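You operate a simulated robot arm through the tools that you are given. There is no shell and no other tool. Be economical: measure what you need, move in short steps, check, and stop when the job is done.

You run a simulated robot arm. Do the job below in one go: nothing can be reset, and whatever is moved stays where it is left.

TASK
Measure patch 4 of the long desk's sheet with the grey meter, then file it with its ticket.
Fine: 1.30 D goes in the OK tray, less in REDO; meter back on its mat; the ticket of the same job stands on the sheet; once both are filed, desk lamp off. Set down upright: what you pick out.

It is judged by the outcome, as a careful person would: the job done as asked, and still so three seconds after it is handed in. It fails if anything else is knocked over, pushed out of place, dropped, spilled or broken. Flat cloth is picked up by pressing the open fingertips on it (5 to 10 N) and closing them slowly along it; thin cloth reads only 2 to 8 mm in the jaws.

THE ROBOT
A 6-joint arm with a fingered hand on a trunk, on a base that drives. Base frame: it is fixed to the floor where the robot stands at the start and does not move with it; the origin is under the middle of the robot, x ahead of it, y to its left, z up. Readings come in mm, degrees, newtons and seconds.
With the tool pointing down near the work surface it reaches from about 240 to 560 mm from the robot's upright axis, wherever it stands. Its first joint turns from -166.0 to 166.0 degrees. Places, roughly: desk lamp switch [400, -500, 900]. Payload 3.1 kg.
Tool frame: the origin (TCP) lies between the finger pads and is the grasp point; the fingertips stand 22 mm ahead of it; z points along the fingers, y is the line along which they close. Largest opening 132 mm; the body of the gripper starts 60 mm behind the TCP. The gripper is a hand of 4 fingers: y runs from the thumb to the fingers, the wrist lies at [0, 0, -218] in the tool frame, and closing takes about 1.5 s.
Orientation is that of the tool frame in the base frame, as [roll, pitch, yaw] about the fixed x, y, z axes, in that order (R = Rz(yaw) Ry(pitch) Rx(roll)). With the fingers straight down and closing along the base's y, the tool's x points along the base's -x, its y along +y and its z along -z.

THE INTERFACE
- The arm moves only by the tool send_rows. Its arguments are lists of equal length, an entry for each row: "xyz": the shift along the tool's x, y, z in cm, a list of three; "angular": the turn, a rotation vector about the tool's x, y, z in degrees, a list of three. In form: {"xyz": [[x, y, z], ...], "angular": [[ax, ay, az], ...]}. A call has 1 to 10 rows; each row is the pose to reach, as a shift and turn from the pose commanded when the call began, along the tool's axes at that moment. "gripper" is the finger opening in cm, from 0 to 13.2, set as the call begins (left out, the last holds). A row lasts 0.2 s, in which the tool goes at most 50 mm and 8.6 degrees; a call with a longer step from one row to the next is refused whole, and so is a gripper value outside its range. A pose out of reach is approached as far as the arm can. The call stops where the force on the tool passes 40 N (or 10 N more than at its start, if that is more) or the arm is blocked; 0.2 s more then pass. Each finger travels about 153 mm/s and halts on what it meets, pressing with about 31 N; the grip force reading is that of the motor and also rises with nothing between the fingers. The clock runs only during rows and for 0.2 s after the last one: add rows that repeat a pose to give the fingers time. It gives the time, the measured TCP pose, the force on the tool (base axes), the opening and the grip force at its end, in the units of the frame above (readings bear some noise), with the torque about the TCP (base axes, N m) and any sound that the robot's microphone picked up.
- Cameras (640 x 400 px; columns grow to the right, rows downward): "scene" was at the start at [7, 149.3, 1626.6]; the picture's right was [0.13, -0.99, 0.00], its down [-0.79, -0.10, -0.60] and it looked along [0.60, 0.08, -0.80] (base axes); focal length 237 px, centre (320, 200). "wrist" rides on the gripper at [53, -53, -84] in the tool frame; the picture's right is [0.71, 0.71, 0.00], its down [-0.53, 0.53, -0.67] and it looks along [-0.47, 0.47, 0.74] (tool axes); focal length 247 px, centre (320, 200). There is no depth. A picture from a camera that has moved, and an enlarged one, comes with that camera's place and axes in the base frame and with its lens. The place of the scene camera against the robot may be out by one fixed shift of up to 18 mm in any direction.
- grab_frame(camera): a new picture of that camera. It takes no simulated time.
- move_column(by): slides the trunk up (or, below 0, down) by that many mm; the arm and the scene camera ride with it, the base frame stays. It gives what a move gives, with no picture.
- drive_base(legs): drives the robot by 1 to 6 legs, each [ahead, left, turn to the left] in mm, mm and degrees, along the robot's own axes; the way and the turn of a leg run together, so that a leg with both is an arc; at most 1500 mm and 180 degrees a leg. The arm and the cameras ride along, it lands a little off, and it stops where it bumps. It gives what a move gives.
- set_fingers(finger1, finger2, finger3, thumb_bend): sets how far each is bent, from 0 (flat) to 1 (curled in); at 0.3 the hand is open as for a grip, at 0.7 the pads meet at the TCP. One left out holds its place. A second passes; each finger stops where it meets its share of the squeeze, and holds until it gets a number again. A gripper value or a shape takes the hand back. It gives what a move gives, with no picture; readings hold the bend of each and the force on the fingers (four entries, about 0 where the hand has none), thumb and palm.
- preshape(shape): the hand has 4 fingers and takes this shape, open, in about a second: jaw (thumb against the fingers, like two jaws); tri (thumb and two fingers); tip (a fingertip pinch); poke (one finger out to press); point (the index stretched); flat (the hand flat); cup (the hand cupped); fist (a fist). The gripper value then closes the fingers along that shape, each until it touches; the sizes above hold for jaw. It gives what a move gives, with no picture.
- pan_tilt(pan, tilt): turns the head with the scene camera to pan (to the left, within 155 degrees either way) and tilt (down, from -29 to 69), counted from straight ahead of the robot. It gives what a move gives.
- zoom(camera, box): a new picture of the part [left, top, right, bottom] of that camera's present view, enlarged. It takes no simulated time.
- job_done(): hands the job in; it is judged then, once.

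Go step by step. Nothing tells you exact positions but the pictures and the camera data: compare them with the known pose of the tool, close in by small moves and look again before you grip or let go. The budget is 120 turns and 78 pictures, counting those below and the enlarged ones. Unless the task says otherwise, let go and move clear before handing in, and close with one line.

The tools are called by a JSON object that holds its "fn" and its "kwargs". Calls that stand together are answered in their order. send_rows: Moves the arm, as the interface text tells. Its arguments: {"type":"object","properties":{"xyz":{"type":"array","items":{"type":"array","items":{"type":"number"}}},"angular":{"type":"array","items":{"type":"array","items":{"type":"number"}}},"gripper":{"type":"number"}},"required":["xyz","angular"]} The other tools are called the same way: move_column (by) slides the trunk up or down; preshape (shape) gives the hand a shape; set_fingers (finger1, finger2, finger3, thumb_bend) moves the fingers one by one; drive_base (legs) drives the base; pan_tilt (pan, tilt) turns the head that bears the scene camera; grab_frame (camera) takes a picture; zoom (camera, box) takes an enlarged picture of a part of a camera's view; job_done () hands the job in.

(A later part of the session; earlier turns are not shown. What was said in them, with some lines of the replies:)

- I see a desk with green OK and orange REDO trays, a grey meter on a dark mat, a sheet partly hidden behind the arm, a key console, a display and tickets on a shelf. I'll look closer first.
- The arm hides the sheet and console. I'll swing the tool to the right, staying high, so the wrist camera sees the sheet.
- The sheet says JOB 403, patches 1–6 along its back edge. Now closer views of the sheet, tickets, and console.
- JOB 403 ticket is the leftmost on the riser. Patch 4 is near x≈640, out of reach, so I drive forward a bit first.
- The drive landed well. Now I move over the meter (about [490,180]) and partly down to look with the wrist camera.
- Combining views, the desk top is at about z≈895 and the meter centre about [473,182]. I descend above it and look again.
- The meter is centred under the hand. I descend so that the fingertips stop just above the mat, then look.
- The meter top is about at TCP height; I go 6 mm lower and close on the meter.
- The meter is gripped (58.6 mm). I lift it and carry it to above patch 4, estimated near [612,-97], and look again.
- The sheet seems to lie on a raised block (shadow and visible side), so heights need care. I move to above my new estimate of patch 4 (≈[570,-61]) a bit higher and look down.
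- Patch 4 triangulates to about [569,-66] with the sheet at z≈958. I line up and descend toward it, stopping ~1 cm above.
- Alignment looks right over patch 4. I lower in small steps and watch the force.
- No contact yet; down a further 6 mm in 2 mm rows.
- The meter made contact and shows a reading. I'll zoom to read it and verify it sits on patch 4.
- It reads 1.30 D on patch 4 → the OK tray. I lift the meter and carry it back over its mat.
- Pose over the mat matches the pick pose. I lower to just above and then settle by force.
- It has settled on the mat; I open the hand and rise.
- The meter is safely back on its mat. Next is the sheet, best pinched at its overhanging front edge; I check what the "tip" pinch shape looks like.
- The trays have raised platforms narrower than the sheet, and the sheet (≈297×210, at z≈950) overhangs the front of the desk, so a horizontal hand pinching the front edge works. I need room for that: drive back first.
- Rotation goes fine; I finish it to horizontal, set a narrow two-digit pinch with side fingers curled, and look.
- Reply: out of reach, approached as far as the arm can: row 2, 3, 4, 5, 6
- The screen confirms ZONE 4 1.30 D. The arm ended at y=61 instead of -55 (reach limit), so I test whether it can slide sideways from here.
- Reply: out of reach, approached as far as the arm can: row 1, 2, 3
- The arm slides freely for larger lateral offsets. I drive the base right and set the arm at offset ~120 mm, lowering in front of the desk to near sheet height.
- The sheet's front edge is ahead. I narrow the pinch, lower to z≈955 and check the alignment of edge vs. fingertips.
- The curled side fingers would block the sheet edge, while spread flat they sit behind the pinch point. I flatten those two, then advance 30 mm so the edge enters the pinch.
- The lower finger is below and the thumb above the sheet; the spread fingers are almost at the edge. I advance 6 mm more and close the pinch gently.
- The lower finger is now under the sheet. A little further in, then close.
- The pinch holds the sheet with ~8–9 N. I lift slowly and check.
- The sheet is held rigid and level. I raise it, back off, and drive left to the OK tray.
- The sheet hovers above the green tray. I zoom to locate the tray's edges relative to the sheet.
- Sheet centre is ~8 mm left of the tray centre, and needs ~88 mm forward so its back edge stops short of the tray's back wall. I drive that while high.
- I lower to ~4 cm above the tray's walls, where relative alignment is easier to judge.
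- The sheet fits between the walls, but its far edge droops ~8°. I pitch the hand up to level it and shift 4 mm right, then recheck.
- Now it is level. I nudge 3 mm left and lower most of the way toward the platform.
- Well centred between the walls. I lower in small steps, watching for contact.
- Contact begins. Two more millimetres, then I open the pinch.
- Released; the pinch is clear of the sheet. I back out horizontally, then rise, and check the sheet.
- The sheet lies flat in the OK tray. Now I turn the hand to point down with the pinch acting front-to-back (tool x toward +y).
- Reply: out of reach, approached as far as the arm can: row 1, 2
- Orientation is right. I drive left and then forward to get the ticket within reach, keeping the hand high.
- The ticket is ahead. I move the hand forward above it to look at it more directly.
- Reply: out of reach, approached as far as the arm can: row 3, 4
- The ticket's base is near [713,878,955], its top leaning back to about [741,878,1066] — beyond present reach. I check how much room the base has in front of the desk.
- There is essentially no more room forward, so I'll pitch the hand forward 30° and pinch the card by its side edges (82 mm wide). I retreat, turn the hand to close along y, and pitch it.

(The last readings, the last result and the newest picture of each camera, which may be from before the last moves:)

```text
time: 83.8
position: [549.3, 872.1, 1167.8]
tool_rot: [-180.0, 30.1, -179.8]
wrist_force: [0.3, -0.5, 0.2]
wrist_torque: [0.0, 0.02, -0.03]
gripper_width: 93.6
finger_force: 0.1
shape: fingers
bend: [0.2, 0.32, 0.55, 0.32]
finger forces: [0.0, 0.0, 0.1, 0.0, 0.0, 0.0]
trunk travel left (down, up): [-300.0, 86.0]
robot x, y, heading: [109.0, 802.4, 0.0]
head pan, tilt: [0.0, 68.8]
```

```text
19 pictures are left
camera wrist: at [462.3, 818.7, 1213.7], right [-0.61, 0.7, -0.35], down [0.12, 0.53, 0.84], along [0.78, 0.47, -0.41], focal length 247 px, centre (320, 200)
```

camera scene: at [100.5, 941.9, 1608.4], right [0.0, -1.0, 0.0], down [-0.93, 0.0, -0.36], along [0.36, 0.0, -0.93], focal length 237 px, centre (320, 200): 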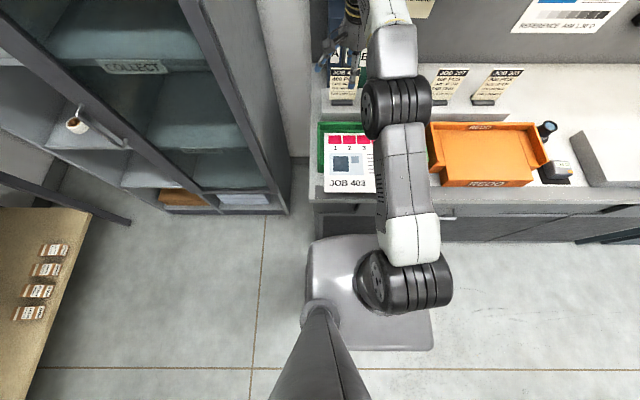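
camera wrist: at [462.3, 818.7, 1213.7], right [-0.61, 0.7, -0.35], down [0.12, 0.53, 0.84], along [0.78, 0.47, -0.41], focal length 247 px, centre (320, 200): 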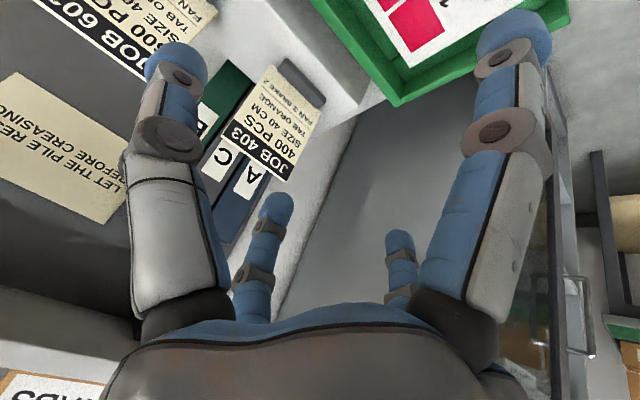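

The rear side finger (finger3) is bent in and the front one open, as wanted. Re-triangulated, the card top is about [730,881,1080]; I go down first, then forward to just above it.

{"fn": "send_rows", "kwargs": {"xyz": [[-0.84, 0.4, 3.5], [-1.68, 0.8, 7.09], [-5.4, 0.8, 9.25], [-9.2, 0.8, 11.4], [-12.94, 0.8, 13.59], [-12.94, 0.8, 13.59]], "angular": [[0, 0, 0], [0, 0, 0], [0, 0, 0], [0, 0, 0], [0, 0, 0], [0, 0, 0]]}}

{"fn": "grab_frame", "kwargs": {"camera": "wrist"}}

```text
time: 85.2
position: [730.8, 880.3, 1115.3]
tool_rot: [-180.0, 29.9, -179.8]
wrist_force: [-0.6, -0.6, -0.3]
wrist_torque: [0.0, 0.01, 0.0]
gripper_width: 93.6
finger_force: 0.1
shape: fingers
bend: [0.2, 0.32, 0.55, 0.32]
finger forces: [0.1, 0.0, 0.1, 0.1, 0.0, 0.0]
trunk travel left (down, up): [-300.0, 86.0]
robot x, y, heading: [110.0, 802.6, 0.2]
head pan, tilt: [0.0, 68.8]
```

```text
18 pictures are left
camera wrist: at [641.9, 826.8, 1160.7], right [-0.61, 0.7, -0.35], down [0.12, 0.53, 0.84], along [0.78, 0.48, -0.41], focal length 247 px, centre (320, 200)
```

wrist: 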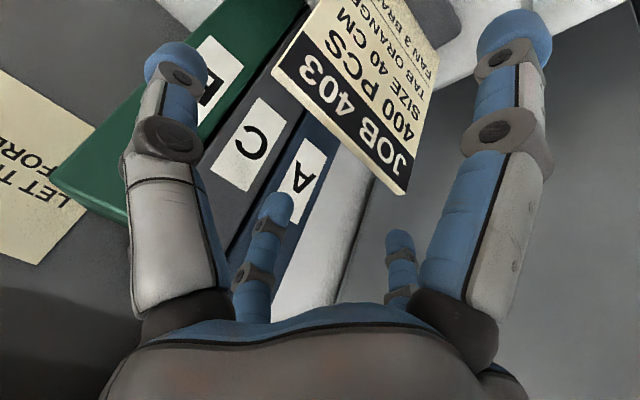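

The card is nearly vertical with top at about [716,878,1090]. I shift 13 mm back toward the robot and lower so the fingers straddle its side edges.

{"fn": "send_rows", "kwargs": {"xyz": [[1.13, -0.3, -0.65], [2.2, -0.3, 1.22], [3.3, -0.3, 3.1], [4.38, -0.3, 4.98], [4.38, -0.3, 4.98]], "angular": [[0, 0, 0], [0, 0, 0], [0, 0, 0], [0, 0, 0], [0, 0, 0]]}}

{"fn": "grab_frame", "kwargs": {"camera": "wrist"}}

```text
time: 86.4
position: [717.9, 876.8, 1048.9]
tool_rot: [-179.9, 30.1, -179.8]
wrist_force: [-0.1, 0.6, -0.2]
wrist_torque: [0.01, -0.02, 0.0]
gripper_width: 93.6
finger_force: 0.0
shape: fingers
bend: [0.2, 0.32, 0.55, 0.32]
finger forces: [0.0, 0.0, 0.0, 0.1, 0.1, 0.0]
trunk travel left (down, up): [-300.0, 86.0]
robot x, y, heading: [112.1, 802.8, 0.0]
head pan, tilt: [0.0, 68.8]
```

```text
17 pictures are left
camera wrist: at [629.9, 823.4, 1095.4], right [-0.61, 0.71, -0.35], down [0.12, 0.53, 0.84], along [0.78, 0.47, -0.41], focal length 247 px, centre (320, 200)
```

wrist: 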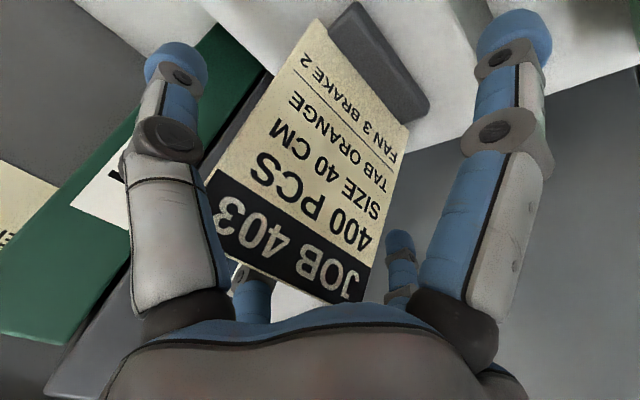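

The card is centred between thumb and finger2. I close those two on the card's side edges.

{"fn": "set_fingers", "kwargs": {"finger2": 0.7, "thumb_bend": 0.7}}

{"fn": "grab_frame", "kwargs": {"camera": "wrist"}}

```text
time: 87.4
position: [718.7, 877.4, 1049.8]
tool_rot: [-180.0, 30.0, -179.9]
wrist_force: [-0.5, 0.5, 1.4]
wrist_torque: [-0.03, -0.02, -0.04]
gripper_width: 75.0
finger_force: 21.5
shape: fingers
bend: [0.2, 0.37, 0.55, 0.56]
finger forces: [0.0, 22.1, 0.0, 0.0, 22.4, 0.0]
trunk travel left (down, up): [-300.0, 86.0]
robot x, y, heading: [108.2, 803.6, 0.2]
head pan, tilt: [0.0, 68.8]
```

```text
16 pictures are left
camera wrist: at [630.0, 823.5, 1095.9], right [-0.61, 0.7, -0.35], down [0.12, 0.53, 0.84], along [0.78, 0.47, -0.41], focal length 247 px, centre (320, 200)
```

wrist: 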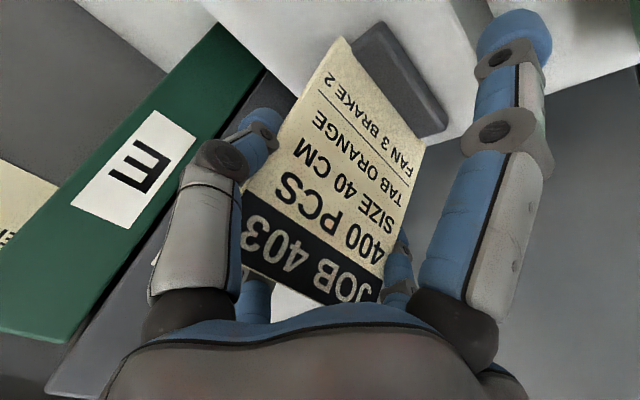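

Gripped at 22 N. I lift straight up 4 cm and check.

{"fn": "send_rows", "kwargs": {"xyz": [[-0.25, 0, -0.43], [-0.75, 0, -1.3], [-1.5, 0, -2.6], [-2.5, 0, -4.33], [-2.5, 0, -4.33]], "angular": [[0, 0, 0], [0, 0, 0], [0, 0, 0], [0, 0, 0], [0, 0, 0]]}}

{"fn": "grab_frame", "kwargs": {"camera": "wrist"}}

```text
time: 88.6
position: [718.9, 877.4, 1099.7]
tool_rot: [-179.9, 30.0, -179.8]
wrist_force: [0.0, 0.2, -0.6]
wrist_torque: [-0.04, 0.02, -0.01]
gripper_width: 75.5
finger_force: 21.9
shape: fingers
bend: [0.2, 0.37, 0.55, 0.56]
finger forces: [0.1, 21.6, 0.0, 0.0, 22.2, 0.0]
trunk travel left (down, up): [-300.0, 86.0]
robot x, y, heading: [111.9, 801.0, 0.1]
head pan, tilt: [0.0, 68.8]
```

```text
15 pictures are left
camera wrist: at [630.5, 823.6, 1146.4], right [-0.61, 0.71, -0.35], down [0.12, 0.53, 0.84], along [0.78, 0.47, -0.41], focal length 247 px, centre (320, 200)
```

wrist: 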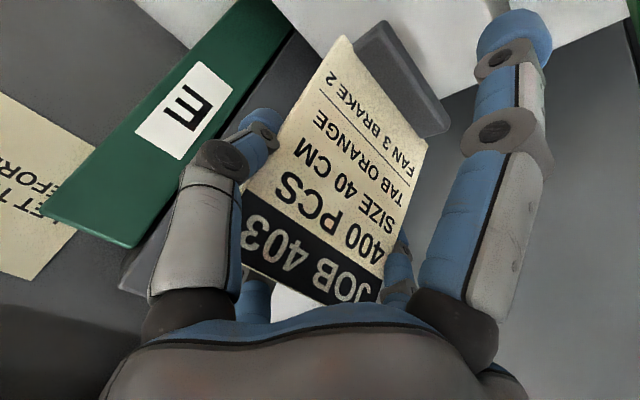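

The ticket is held steadily. I carry it back over the tray, to about [530,778].

{"fn": "send_rows", "kwargs": {"xyz": [[-0.75, 0, -1.3], [2.5, 0, -3.2], [5.8, 0, -5.1], [9.1, 0, -7.0], [12.4, 0, -8.9], [15.62, 0, -10.75], [15.62, -3.5, -10.75], [15.62, -7, -10.75], [15.62, -10, -10.75], [15.62, -10, -10.75]], "angular": [[0, 0, 0], [0, 0, 0], [0, 0, 0], [0, 0, 0], [0, 0, 0], [0, 0, 0], [0, 0, 0], [0, 0, 0], [0, 0, 0], [0, 0, 0]]}}

{"fn": "pan_tilt", "kwargs": {"pan": 7.2, "tilt": 52.8}}

{"fn": "grab_frame", "kwargs": {"camera": "wrist"}}

{"fn": "zoom", "kwargs": {"camera": "scene", "box": [260, 80, 460, 230]}}

```text
time: 90.8
position: [528.6, 776.9, 1115.5]
tool_rot: [180.0, 30.0, -179.7]
wrist_force: [0.3, -0.1, -0.6]
wrist_torque: [-0.01, 0.01, 0.02]
gripper_width: 75.5
finger_force: 21.7
shape: fingers
bend: [0.2, 0.37, 0.55, 0.56]
finger forces: [0.0, 21.3, 0.0, 0.1, 22.1, 0.0]
trunk travel left (down, up): [-300.0, 86.0]
robot x, y, heading: [111.6, 803.8, 0.0]
head pan, tilt: [0.0, 68.8]
```

```text
time: 91.6
position: [529.6, 776.5, 1115.3]
tool_rot: [-180.0, 30.0, -179.8]
wrist_force: [-0.8, 0.0, -1.4]
wrist_torque: [-0.03, 0.04, 0.0]
gripper_width: 75.1
finger_force: 22.1
shape: fingers
bend: [0.2, 0.37, 0.55, 0.56]
finger forces: [0.0, 21.2, 0.0, 0.1, 22.0, 0.0]
trunk travel left (down, up): [-300.0, 86.0]
robot x, y, heading: [114.1, 801.0, 0.4]
head pan, tilt: [7.2, 52.8]
```

```text
14 pictures are left
camera wrist: at [441.4, 723.6, 1161.6], right [-0.61, 0.71, -0.35], down [0.12, 0.53, 0.84], along [0.78, 0.47, -0.41], focal length 247 px, centre (320, 200)
```

wrist: 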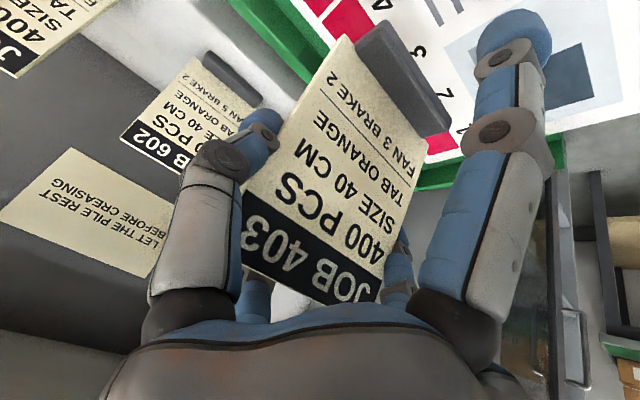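

```text
2.67 times, centred on (360, 155) of scene
camera zoom: at [118.3, 951.1, 1626.6], right [0.13, -0.99, 0.0], down [-0.79, -0.1, -0.6], along [0.6, 0.08, -0.8], focal length 632 px, centre (213, 320)
```

zoom: 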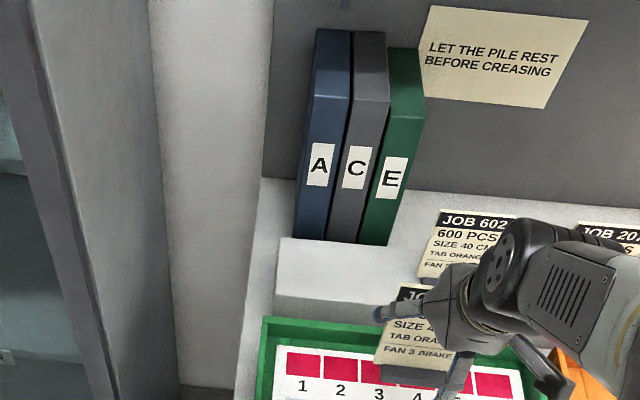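

Ticket hangs above the sheet. I lower 5 cm, then feel for contact.

{"fn": "send_rows", "kwargs": {"xyz": [[1.2, 0, 2.08], [2.2, 0, 3.8], [2.6, 0, 4.5], [2.6, 0, 4.5]], "angular": [[0, 0, 0], [0, 0, 0], [0, 0, 0], [0, 0, 0]]}}

{"fn": "zoom", "kwargs": {"camera": "scene", "box": [310, 140, 430, 230]}}

```text
time: 92.6
position: [529.7, 777.0, 1063.5]
tool_rot: [180.0, 30.0, -179.7]
wrist_force: [-0.5, 0.3, -1.3]
wrist_torque: [-0.07, -0.01, 0.02]
gripper_width: 75.3
finger_force: 21.3
shape: fingers
bend: [0.2, 0.37, 0.55, 0.56]
finger forces: [0.0, 21.2, 0.1, 0.0, 22.0, 0.0]
trunk travel left (down, up): [-300.0, 86.0]
robot x, y, heading: [110.2, 801.3, 0.1]
head pan, tilt: [7.2, 52.8]
```

```text
4.44 times, centred on (370, 185) of scene
camera zoom: at [118.2, 951.2, 1626.6], right [0.13, -0.99, 0.0], down [-0.79, -0.1, -0.6], along [0.6, 0.08, -0.8], focal length 1053 px, centre (98, 267)
```

zoom: 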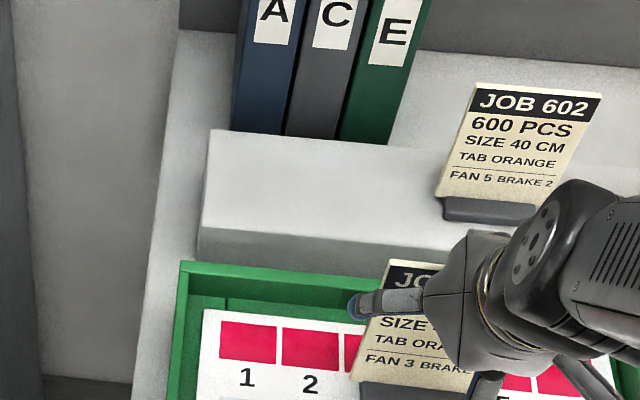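

Not touching yet. Continuing in 3 mm rows.

{"fn": "send_rows", "kwargs": {"xyz": [[0.15, 0, 0.26], [0.3, 0, 0.52], [0.45, 0, 0.78], [0.6, 0, 1.04]], "angular": [[0, 0, 0], [0, 0, 0], [0, 0, 0], [0, 0, 0]]}}

```text
time: 93.6
position: [529.1, 777.1, 1051.8]
tool_rot: [-180.0, 30.0, -179.9]
wrist_force: [0.4, 0.3, -1.0]
wrist_torque: [0.01, -0.02, 0.02]
gripper_width: 75.4
finger_force: 22.0
shape: fingers
bend: [0.2, 0.37, 0.55, 0.56]
finger forces: [0.0, 21.1, 0.0, 0.1, 22.1, 0.0]
trunk travel left (down, up): [-300.0, 86.0]
robot x, y, heading: [111.6, 802.3, 0.4]
head pan, tilt: [7.2, 52.8]
```

{"fn": "send_rows", "kwargs": {"xyz": [[0.1, 0, 0.173], [0.2, 0, 0.346], [0.3, 0, 0.52], [0.4, 0, 0.69]], "angular": [[0, 0, 0], [0, 0, 0], [0, 0, 0], [0, 0, 0]]}}

```text
time: 94.6
position: [528.7, 777.6, 1043.2]
tool_rot: [-179.9, 30.1, -179.7]
wrist_force: [-1.7, 0.1, 4.1]
wrist_torque: [-0.08, 0.0, -0.01]
gripper_width: 75.1
finger_force: 21.8
shape: fingers
bend: [0.2, 0.37, 0.55, 0.57]
finger forces: [0.0, 21.6, 0.1, 0.0, 22.2, 0.1]
trunk travel left (down, up): [-300.0, 86.0]
robot x, y, heading: [113.9, 805.6, 0.1]
head pan, tilt: [7.2, 52.8]
```

Contact (≈5 N). I open the two fingers and check before rising.

{"fn": "set_fingers", "kwargs": {"finger2": 0.3, "thumb_bend": 0.3}}

{"fn": "grab_frame", "kwargs": {"camera": "wrist"}}

```text
time: 95.6
position: [529.9, 776.8, 1043.6]
tool_rot: [180.0, 29.9, -179.7]
wrist_force: [0.4, -0.5, 0.5]
wrist_torque: [-0.01, -0.02, 0.03]
gripper_width: 95.3
finger_force: 0.4
shape: fingers
bend: [0.2, 0.3, 0.55, 0.3]
finger forces: [0.0, 0.1, 0.0, 0.1, 0.0, 0.1]
trunk travel left (down, up): [-300.0, 86.0]
robot x, y, heading: [113.3, 802.5, 0.5]
head pan, tilt: [7.2, 52.8]
```

```text
11 pictures are left
camera wrist: at [441.4, 723.3, 1089.2], right [-0.61, 0.71, -0.35], down [0.12, 0.53, 0.84], along [0.78, 0.47, -0.41], focal length 247 px, centre (320, 200)
```

wrist: 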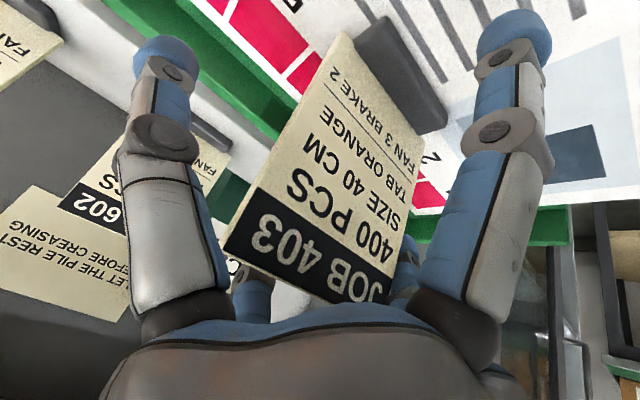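

It stands free. I rise straight up, then look.

{"fn": "send_rows", "kwargs": {"xyz": [[0, 0.5, 0], [-0.75, 0.5, -1.3], [-1.5, 0.5, -2.6], [-3, 0.5, -5.2], [-5, 0.5, -8.66], [-7, 0.5, -12.1], [-7.5, 0.5, -13]], "angular": [[0, 0, 0], [0, 0, 0], [0, 0, 0], [0, 0, 0], [0, 0, 0], [0, 0, 0], [0, 0, 0]]}}

{"fn": "grab_frame", "kwargs": {"camera": "wrist"}}

```text
time: 97.2
position: [530.6, 783.1, 1192.6]
tool_rot: [180.0, 30.0, -179.7]
wrist_force: [0.4, 1.0, -0.1]
wrist_torque: [0.02, 0.01, 0.0]
gripper_width: 95.5
finger_force: 0.0
shape: fingers
bend: [0.2, 0.3, 0.55, 0.3]
finger forces: [0.1, 0.1, 0.1, 0.0, 0.0, 0.1]
trunk travel left (down, up): [-300.0, 86.0]
robot x, y, heading: [113.9, 804.7, 0.3]
head pan, tilt: [7.2, 52.8]
```

```text
10 pictures are left
camera wrist: at [441.7, 728.3, 1238.5], right [-0.61, 0.7, -0.35], down [0.12, 0.53, 0.84], along [0.78, 0.47, -0.41], focal length 247 px, centre (320, 200)
```

wrist: 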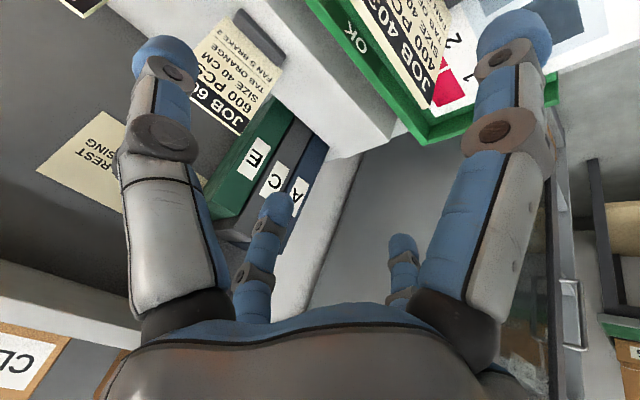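

The ticket stands on the sheet in the OK tray. Next the lamp switch at the right end of the desk: I back off, drive right, and preshape a poking finger.

{"fn": "drive_base", "kwargs": {"legs": [[-150, 0, 0], [0, -617, 0], [0, -617, 0]]}}

{"fn": "preshape", "kwargs": {"shape": "poke"}}

{"fn": "send_rows", "kwargs": {"xyz": [[0, 0, 0], [0, 0, 0], [0, 0, 0], [0, 0, 0], [0, 0, 0]], "angular": [[0, 7.5, 0], [0, 15, 0], [0, 22.5, 0], [0, 30, 0], [0, 30, 0]]}}

{"fn": "grab_frame", "kwargs": {"camera": "wrist"}}

{"fn": "grab_frame", "kwargs": {"camera": "scene"}}

```text
time: 104.7
position: [374.3, -463.7, 1192.0]
tool_rot: [-180.0, 30.0, 179.7]
wrist_force: [-0.4, -1.3, 0.0]
wrist_torque: [0.01, 0.01, 0.01]
gripper_width: 95.7
finger_force: 0.0
shape: fingers
bend: [0.2, 0.3, 0.55, 0.3]
finger forces: [0.0, 0.0, 0.1, 0.0, 0.1, 0.0]
trunk travel left (down, up): [-300.0, 86.0]
robot x, y, heading: [-46.9, -435.4, -0.4]
head pan, tilt: [7.2, 52.8]
```

```text
time: 105.6
position: [372.7, -463.3, 1191.5]
tool_rot: [-180.0, 30.1, 179.6]
wrist_force: [0.5, -0.3, -0.3]
wrist_torque: [0.04, -0.01, 0.0]
gripper_width: 0.2
finger_force: 0.0
shape: poke
bend: [1.0, 1.0, 1.0, 0.91]
finger forces: [0.0, 0.0, 0.0, 0.0, 0.1, 0.0]
trunk travel left (down, up): [-300.0, 86.0]
robot x, y, heading: [-43.9, -440.7, -0.3]
head pan, tilt: [7.2, 52.8]
```

```text
time: 106.8
position: [372.6, -463.8, 1191.4]
tool_rot: [-180.0, 0.0, 179.7]
wrist_force: [0.1, -0.1, 0.0]
wrist_torque: [0.0, -0.02, 0.01]
gripper_width: 0.0
finger_force: 0.1
shape: poke
bend: [1.0, 1.0, 1.0, 0.91]
finger forces: [0.0, 0.0, 0.0, 0.1, 0.0, 0.0]
trunk travel left (down, up): [-300.0, 86.0]
robot x, y, heading: [-46.5, -439.5, -0.2]
head pan, tilt: [7.2, 52.8]
```

```text
9 pictures are left
camera wrist: at [318.8, -515.2, 1276.4], right [-0.7, 0.71, 0.0], down [0.53, 0.52, 0.67], along [0.47, 0.47, -0.74], focal length 247 px, centre (320, 200)
```

wrist: 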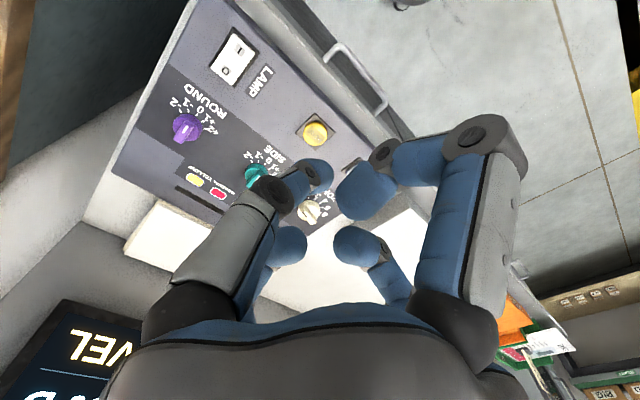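

```text
8 pictures are left
camera scene: at [-37.9, -289.4, 1626.6], right [0.12, -0.99, 0.0], down [-0.79, -0.1, -0.6], along [0.6, 0.07, -0.8], focal length 237 px, centre (320, 200)
```

scene: 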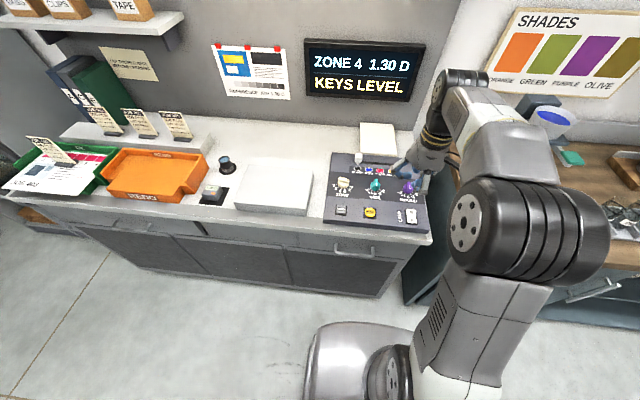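

The poke shape is just a closed cluster, so I'll use one spread finger with a tilted hand instead. First a zoom on the switch to see the rocker.

{"fn": "zoom", "kwargs": {"camera": "scene", "box": [380, 190, 440, 235]}}

{"fn": "set_fingers", "kwargs": {"finger1": 0.2, "finger2": 1.0, "finger3": 1.0, "thumb_bend": 1.0}}

```text
8.89 times, centred on (410, 212) of scene
camera zoom: at [-37.9, -289.4, 1626.6], right [0.12, -0.99, 0.0], down [-0.79, -0.1, -0.6], along [0.6, 0.07, -0.8], focal length 2107 px, centre (-480, 89)
```

zoom: 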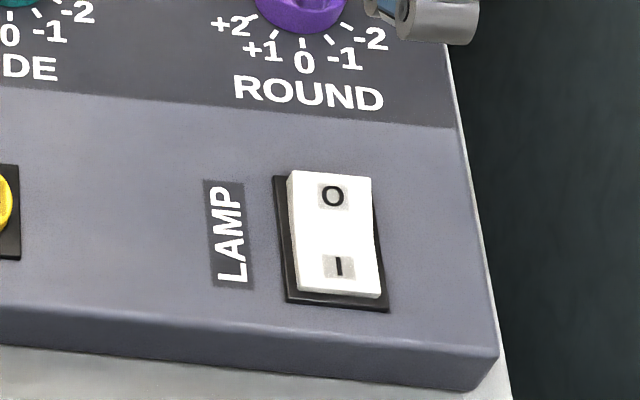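

```text
time: 107.8
position: [374.1, -463.3, 1193.1]
tool_rot: [180.0, 0.0, 179.7]
wrist_force: [-0.1, 0.3, -0.6]
wrist_torque: [-0.03, 0.04, 0.0]
gripper_width: 68.8
finger_force: 0.1
shape: fingers
bend: [0.2, 1.0, 1.0, 0.81]
finger forces: [0.0, 0.0, 0.0, 0.0, 0.0, 0.0]
trunk travel left (down, up): [-300.0, 86.0]
robot x, y, heading: [-48.9, -438.0, -0.4]
head pan, tilt: [7.2, 52.8]
```

The rocker's O half is the rear one (≈[470,-543]). I'll use the rear finger (finger3) extended with the hand tilted so that it alone is lowest, hand staying in front of the console.

{"fn": "drive_base", "kwargs": {"legs": [[60, 0, 0]]}}

{"fn": "set_fingers", "kwargs": {"finger1": 1.0, "finger2": 1.0, "finger3": 0.2, "thumb_bend": 1.0}}

{"fn": "send_rows", "kwargs": {"xyz": [[0, 0, 0], [0, 0, 0], [0, 0, 0], [0, 0, 0], [0, 0, 0]], "angular": [[0, 7.5, 0], [0, 15, 0], [0, 22.5, 0], [0, 30, 0], [0, 30, 0]]}}

```text
time: 108.8
position: [434.5, -462.9, 1191.2]
tool_rot: [180.0, -0.1, 179.8]
wrist_force: [0.0, 0.4, -0.7]
wrist_torque: [0.01, 0.03, 0.0]
gripper_width: 68.6
finger_force: 0.0
shape: fingers
bend: [0.2, 1.0, 1.0, 0.81]
finger forces: [0.0, 0.0, 0.0, 0.0, 0.0, 0.0]
trunk travel left (down, up): [-300.0, 86.0]
robot x, y, heading: [14.0, -435.6, -0.1]
head pan, tilt: [7.2, 52.8]
```

```text
time: 109.8
position: [433.1, -462.0, 1192.1]
tool_rot: [-179.9, 0.0, 179.6]
wrist_force: [0.2, 0.1, 0.5]
wrist_torque: [0.0, -0.01, -0.02]
gripper_width: 0.0
finger_force: 0.2
shape: fingers
bend: [0.78, 1.0, 0.2, 0.86]
finger forces: [0.0, 0.1, 0.0, 0.1, 0.1, 0.0]
trunk travel left (down, up): [-300.0, 86.0]
robot x, y, heading: [15.6, -438.6, -0.1]
head pan, tilt: [7.2, 52.8]
```

```text
time: 111.0
position: [411.1, -462.3, 1173.7]
tool_rot: [-179.9, -30.0, 179.7]
wrist_force: [-0.5, -0.2, 0.5]
wrist_torque: [0.01, -0.02, 0.0]
gripper_width: 0.1
finger_force: 0.2
shape: fingers
bend: [0.78, 1.0, 0.2, 0.86]
finger forces: [0.1, 0.1, 0.1, 0.1, 0.1, 0.1]
out of reach, approached as far as the arm can: row 4, 5
trunk travel left (down, up): [-300.0, 86.0]
robot x, y, heading: [13.5, -437.2, -0.5]
head pan, tilt: [7.2, 52.8]
```

{"fn": "drive_base", "kwargs": {"legs": [[40, 0, 0]]}}

{"fn": "send_rows", "kwargs": {"xyz": [[-0.6, -2, 3.5], [-1.2, -4, 7], [-1.8, -6, 10.5], [-2.46, -8.1, 14.05], [-2.46, -8.1, 14.05]], "angular": [[0, 0, 0], [0, 0, 0], [0, 0, 0], [0, 0, 0], [0, 0, 0]]}}

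{"fn": "grab_frame", "kwargs": {"camera": "wrist"}}

```text
time: 111.8
position: [452.1, -462.8, 1173.3]
tool_rot: [180.0, -30.0, 179.7]
wrist_force: [-0.8, -0.2, -0.2]
wrist_torque: [0.02, 0.03, -0.02]
gripper_width: 0.1
finger_force: 0.0
shape: fingers
bend: [0.78, 1.0, 0.2, 0.86]
finger forces: [0.1, 0.0, 0.0, 0.0, 0.0, 0.1]
trunk travel left (down, up): [-300.0, 86.0]
robot x, y, heading: [55.8, -440.2, -0.2]
head pan, tilt: [7.2, 52.8]
```

```text
time: 113.0
position: [403.3, -544.2, 1038.0]
tool_rot: [-180.0, -30.0, 179.7]
wrist_force: [0.3, 0.4, 0.6]
wrist_torque: [0.03, 0.02, 0.0]
gripper_width: 0.0
finger_force: 0.0
shape: fingers
bend: [0.78, 1.0, 0.2, 0.86]
finger forces: [0.0, 0.0, 0.0, 0.0, 0.0, 0.1]
trunk travel left (down, up): [-300.0, 86.0]
robot x, y, heading: [54.9, -438.1, -0.5]
head pan, tilt: [7.2, 52.8]
```

```text
6 pictures are left
camera wrist: at [397.9, -596.4, 1137.8], right [-0.61, 0.71, 0.35], down [0.79, 0.52, 0.32], along [0.04, 0.47, -0.88], focal length 247 px, centre (320, 200)
```

wrist: 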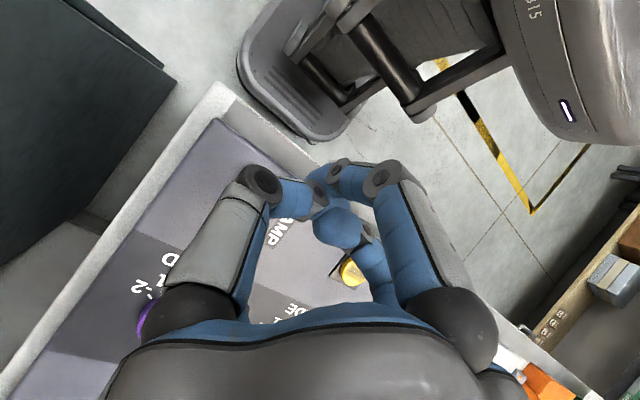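

The switch is hidden from the wrist camera, so I check tip vs. switch from the scene camera.

{"fn": "zoom", "kwargs": {"camera": "scene", "box": [370, 180, 490, 270]}}

```text
4.44 times, centred on (430, 225) of scene
camera zoom: at [62.2, -289.5, 1626.6], right [0.12, -0.99, 0.0], down [-0.79, -0.1, -0.6], along [0.6, 0.07, -0.8], focal length 1053 px, centre (-169, 89)
```

zoom: 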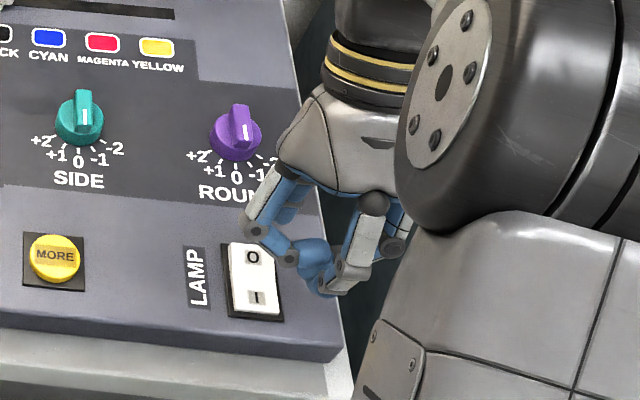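

Tip lines up with the O half. I lower 30 mm, then in small steps until it clicks.

{"fn": "send_rows", "kwargs": {"xyz": [[-0.15, 0, 1.07], [-0.65, 0, 1.93], [-1.15, 0, 2.8], [-1.15, 0, 2.8]], "angular": [[0, 0, 0], [0, 0, 0], [0, 0, 0], [0, 0, 0]]}}

{"fn": "send_rows", "kwargs": {"xyz": [[-0.15, 0, 0.26], [-0.3, 0, 0.52], [-0.45, 0, 0.78]], "angular": [[0, 0, 0], [0, 0, 0], [0, 0, 0]]}}

```text
time: 114.0
position: [397.1, -543.1, 1009.5]
tool_rot: [180.0, -29.9, 179.6]
wrist_force: [-0.5, -0.1, 0.9]
wrist_torque: [0.01, 0.0, 0.01]
gripper_width: 0.4
finger_force: 0.2
shape: fingers
bend: [0.78, 1.0, 0.2, 0.86]
finger forces: [0.0, 0.0, 0.1, 0.0, 0.0, 0.1]
trunk travel left (down, up): [-300.0, 86.0]
robot x, y, heading: [56.6, -438.8, -0.3]
head pan, tilt: [7.2, 52.8]
```

```text
time: 114.8
position: [398.0, -543.9, 1001.1]
tool_rot: [-179.9, -29.9, 179.7]
wrist_force: [-0.2, 0.1, 0.2]
wrist_torque: [0.02, 0.03, -0.02]
gripper_width: 0.3
finger_force: 0.0
shape: fingers
bend: [0.78, 1.0, 0.2, 0.86]
finger forces: [0.0, 0.0, 0.0, 0.0, 0.0, 0.1]
trunk travel left (down, up): [-300.0, 86.0]
robot x, y, heading: [57.7, -439.5, -0.2]
head pan, tilt: [7.2, 52.8]
```

{"fn": "send_rows", "kwargs": {"xyz": [[-0.15, 0, 0.26], [-0.3, 0, 0.52], [-0.45, 0, 0.78]], "angular": [[0, 0, 0], [0, 0, 0], [0, 0, 0]]}}

{"fn": "zoom", "kwargs": {"camera": "scene", "box": [380, 190, 460, 250]}}

```text
time: 115.6
position: [396.4, -543.4, 994.0]
tool_rot: [180.0, -29.7, 179.5]
wrist_force: [-0.6, 0.6, 19.7]
wrist_torque: [0.0, -1.37, 0.03]
gripper_width: 0.3
finger_force: 9.5
shape: fingers
bend: [0.78, 1.0, 0.19, 0.86]
finger forces: [0.1, 0.0, 19.4, 0.1, 0.0, 0.0]
trunk travel left (down, up): [-300.0, 86.0]
robot x, y, heading: [53.3, -438.5, -0.1]
head pan, tilt: [7.2, 52.8]
heard: click
```

```text
6.67 times, centred on (420, 220) of scene
camera zoom: at [59.6, -289.5, 1626.8], right [0.12, -0.99, 0.0], down [-0.79, -0.1, -0.61], along [0.6, 0.07, -0.8], focal length 1580 px, centre (-347, 67)
```

zoom: 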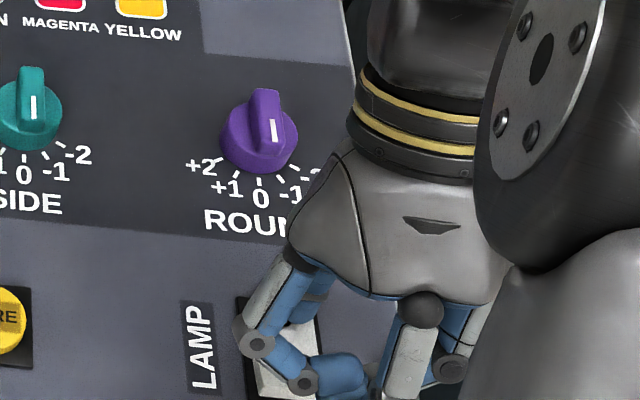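

A click was heard. I rise and verify the switch and the overall state.

{"fn": "send_rows", "kwargs": {"xyz": [[0.5, 0, -0.87], [2, 0, -3.5], [4, 0, -7], [6, 0, -10.4], [7, 0, -12.1]], "angular": [[0, 0, 0], [0, 0, 0], [0, 0, 0], [0, 0, 0], [0, 0, 0]]}}

{"fn": "drive_base", "kwargs": {"legs": [[-150, 0, 0]]}}

{"fn": "grab_frame", "kwargs": {"camera": "scene"}}

```text
time: 116.8
position: [397.9, -542.4, 1130.3]
tool_rot: [180.0, -29.9, 179.7]
wrist_force: [0.1, -0.6, 0.4]
wrist_torque: [0.0, -0.02, 0.01]
gripper_width: 0.0
finger_force: 0.1
shape: fingers
bend: [0.78, 1.0, 0.2, 0.86]
finger forces: [0.0, 0.0, 0.0, 0.0, 0.0, 0.1]
trunk travel left (down, up): [-300.0, 86.0]
robot x, y, heading: [55.8, -442.0, -0.3]
head pan, tilt: [7.2, 52.8]
```

```text
time: 118.2
position: [247.6, -542.0, 1131.2]
tool_rot: [-180.0, -29.8, 179.8]
wrist_force: [-0.2, -0.1, -0.3]
wrist_torque: [0.01, -0.04, -0.04]
gripper_width: 0.0
finger_force: 0.0
shape: fingers
bend: [0.78, 1.0, 0.2, 0.86]
finger forces: [0.0, 0.1, 0.0, 0.1, 0.0, 0.0]
trunk travel left (down, up): [-300.0, 86.0]
robot x, y, heading: [-97.1, -439.3, -0.2]
head pan, tilt: [7.2, 52.8]
```

```text
3 pictures are left
camera scene: at [-89.0, -289.3, 1626.6], right [0.12, -0.99, 0.0], down [-0.79, -0.1, -0.61], along [0.6, 0.07, -0.8], focal length 237 px, centre (320, 200)
```

scene: 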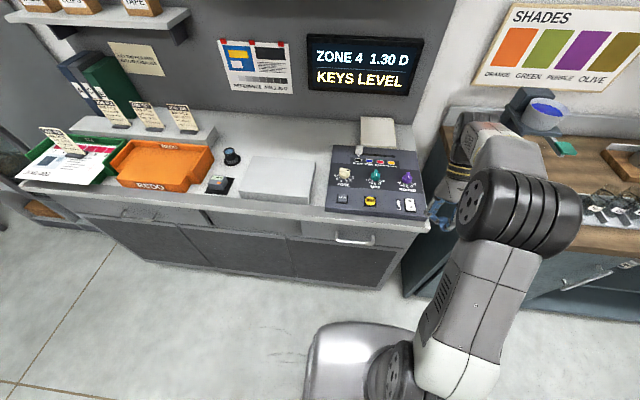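

{"fn": "zoom", "kwargs": {"camera": "scene", "box": [390, 185, 440, 222]}}

{"fn": "zoom", "kwargs": {"camera": "scene", "box": [10, 90, 250, 210]}}

```text
10.81 times, centred on (415, 204) of scene
camera zoom: at [-89.0, -289.3, 1626.6], right [0.12, -0.99, 0.0], down [-0.79, -0.1, -0.61], along [0.6, 0.07, -0.8], focal length 2562 px, centre (-707, 162)
```

zoom: 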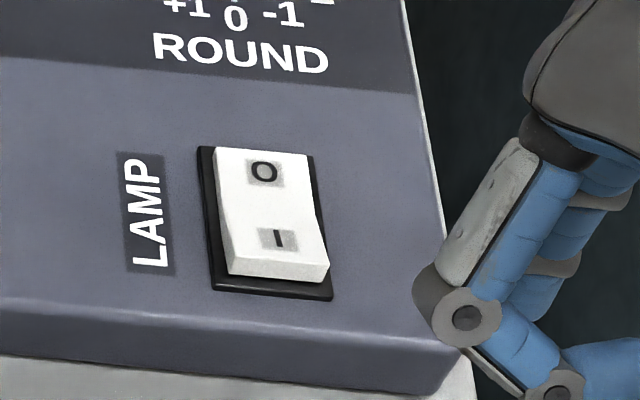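

```text
2.67 times, centred on (130, 150) of scene
camera zoom: at [-89.0, -289.3, 1626.6], right [0.12, -0.99, 0.0], down [-0.79, -0.1, -0.61], along [0.6, 0.07, -0.8], focal length 632 px, centre (827, 333)
```

zoom: 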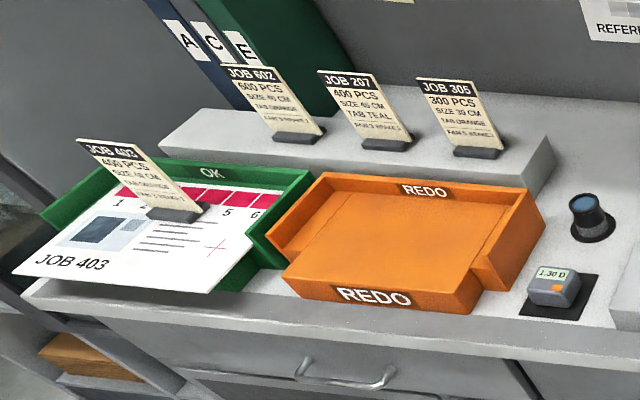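

The rocker is pressed to O, the JOB 403 sheet lies in the OK tray with its ticket upright on it, and the meter is back on its mat. The other tickets have not moved. I'm handing in.

{"fn": "job_done", "kwargs": {}}

```text
The job is handed in.
```

Patch 4 read 1.30 D, so the JOB 403 sheet is in the OK tray with its ticket standing on it; the meter is back on its mat and the desk lamp switch is set to off.
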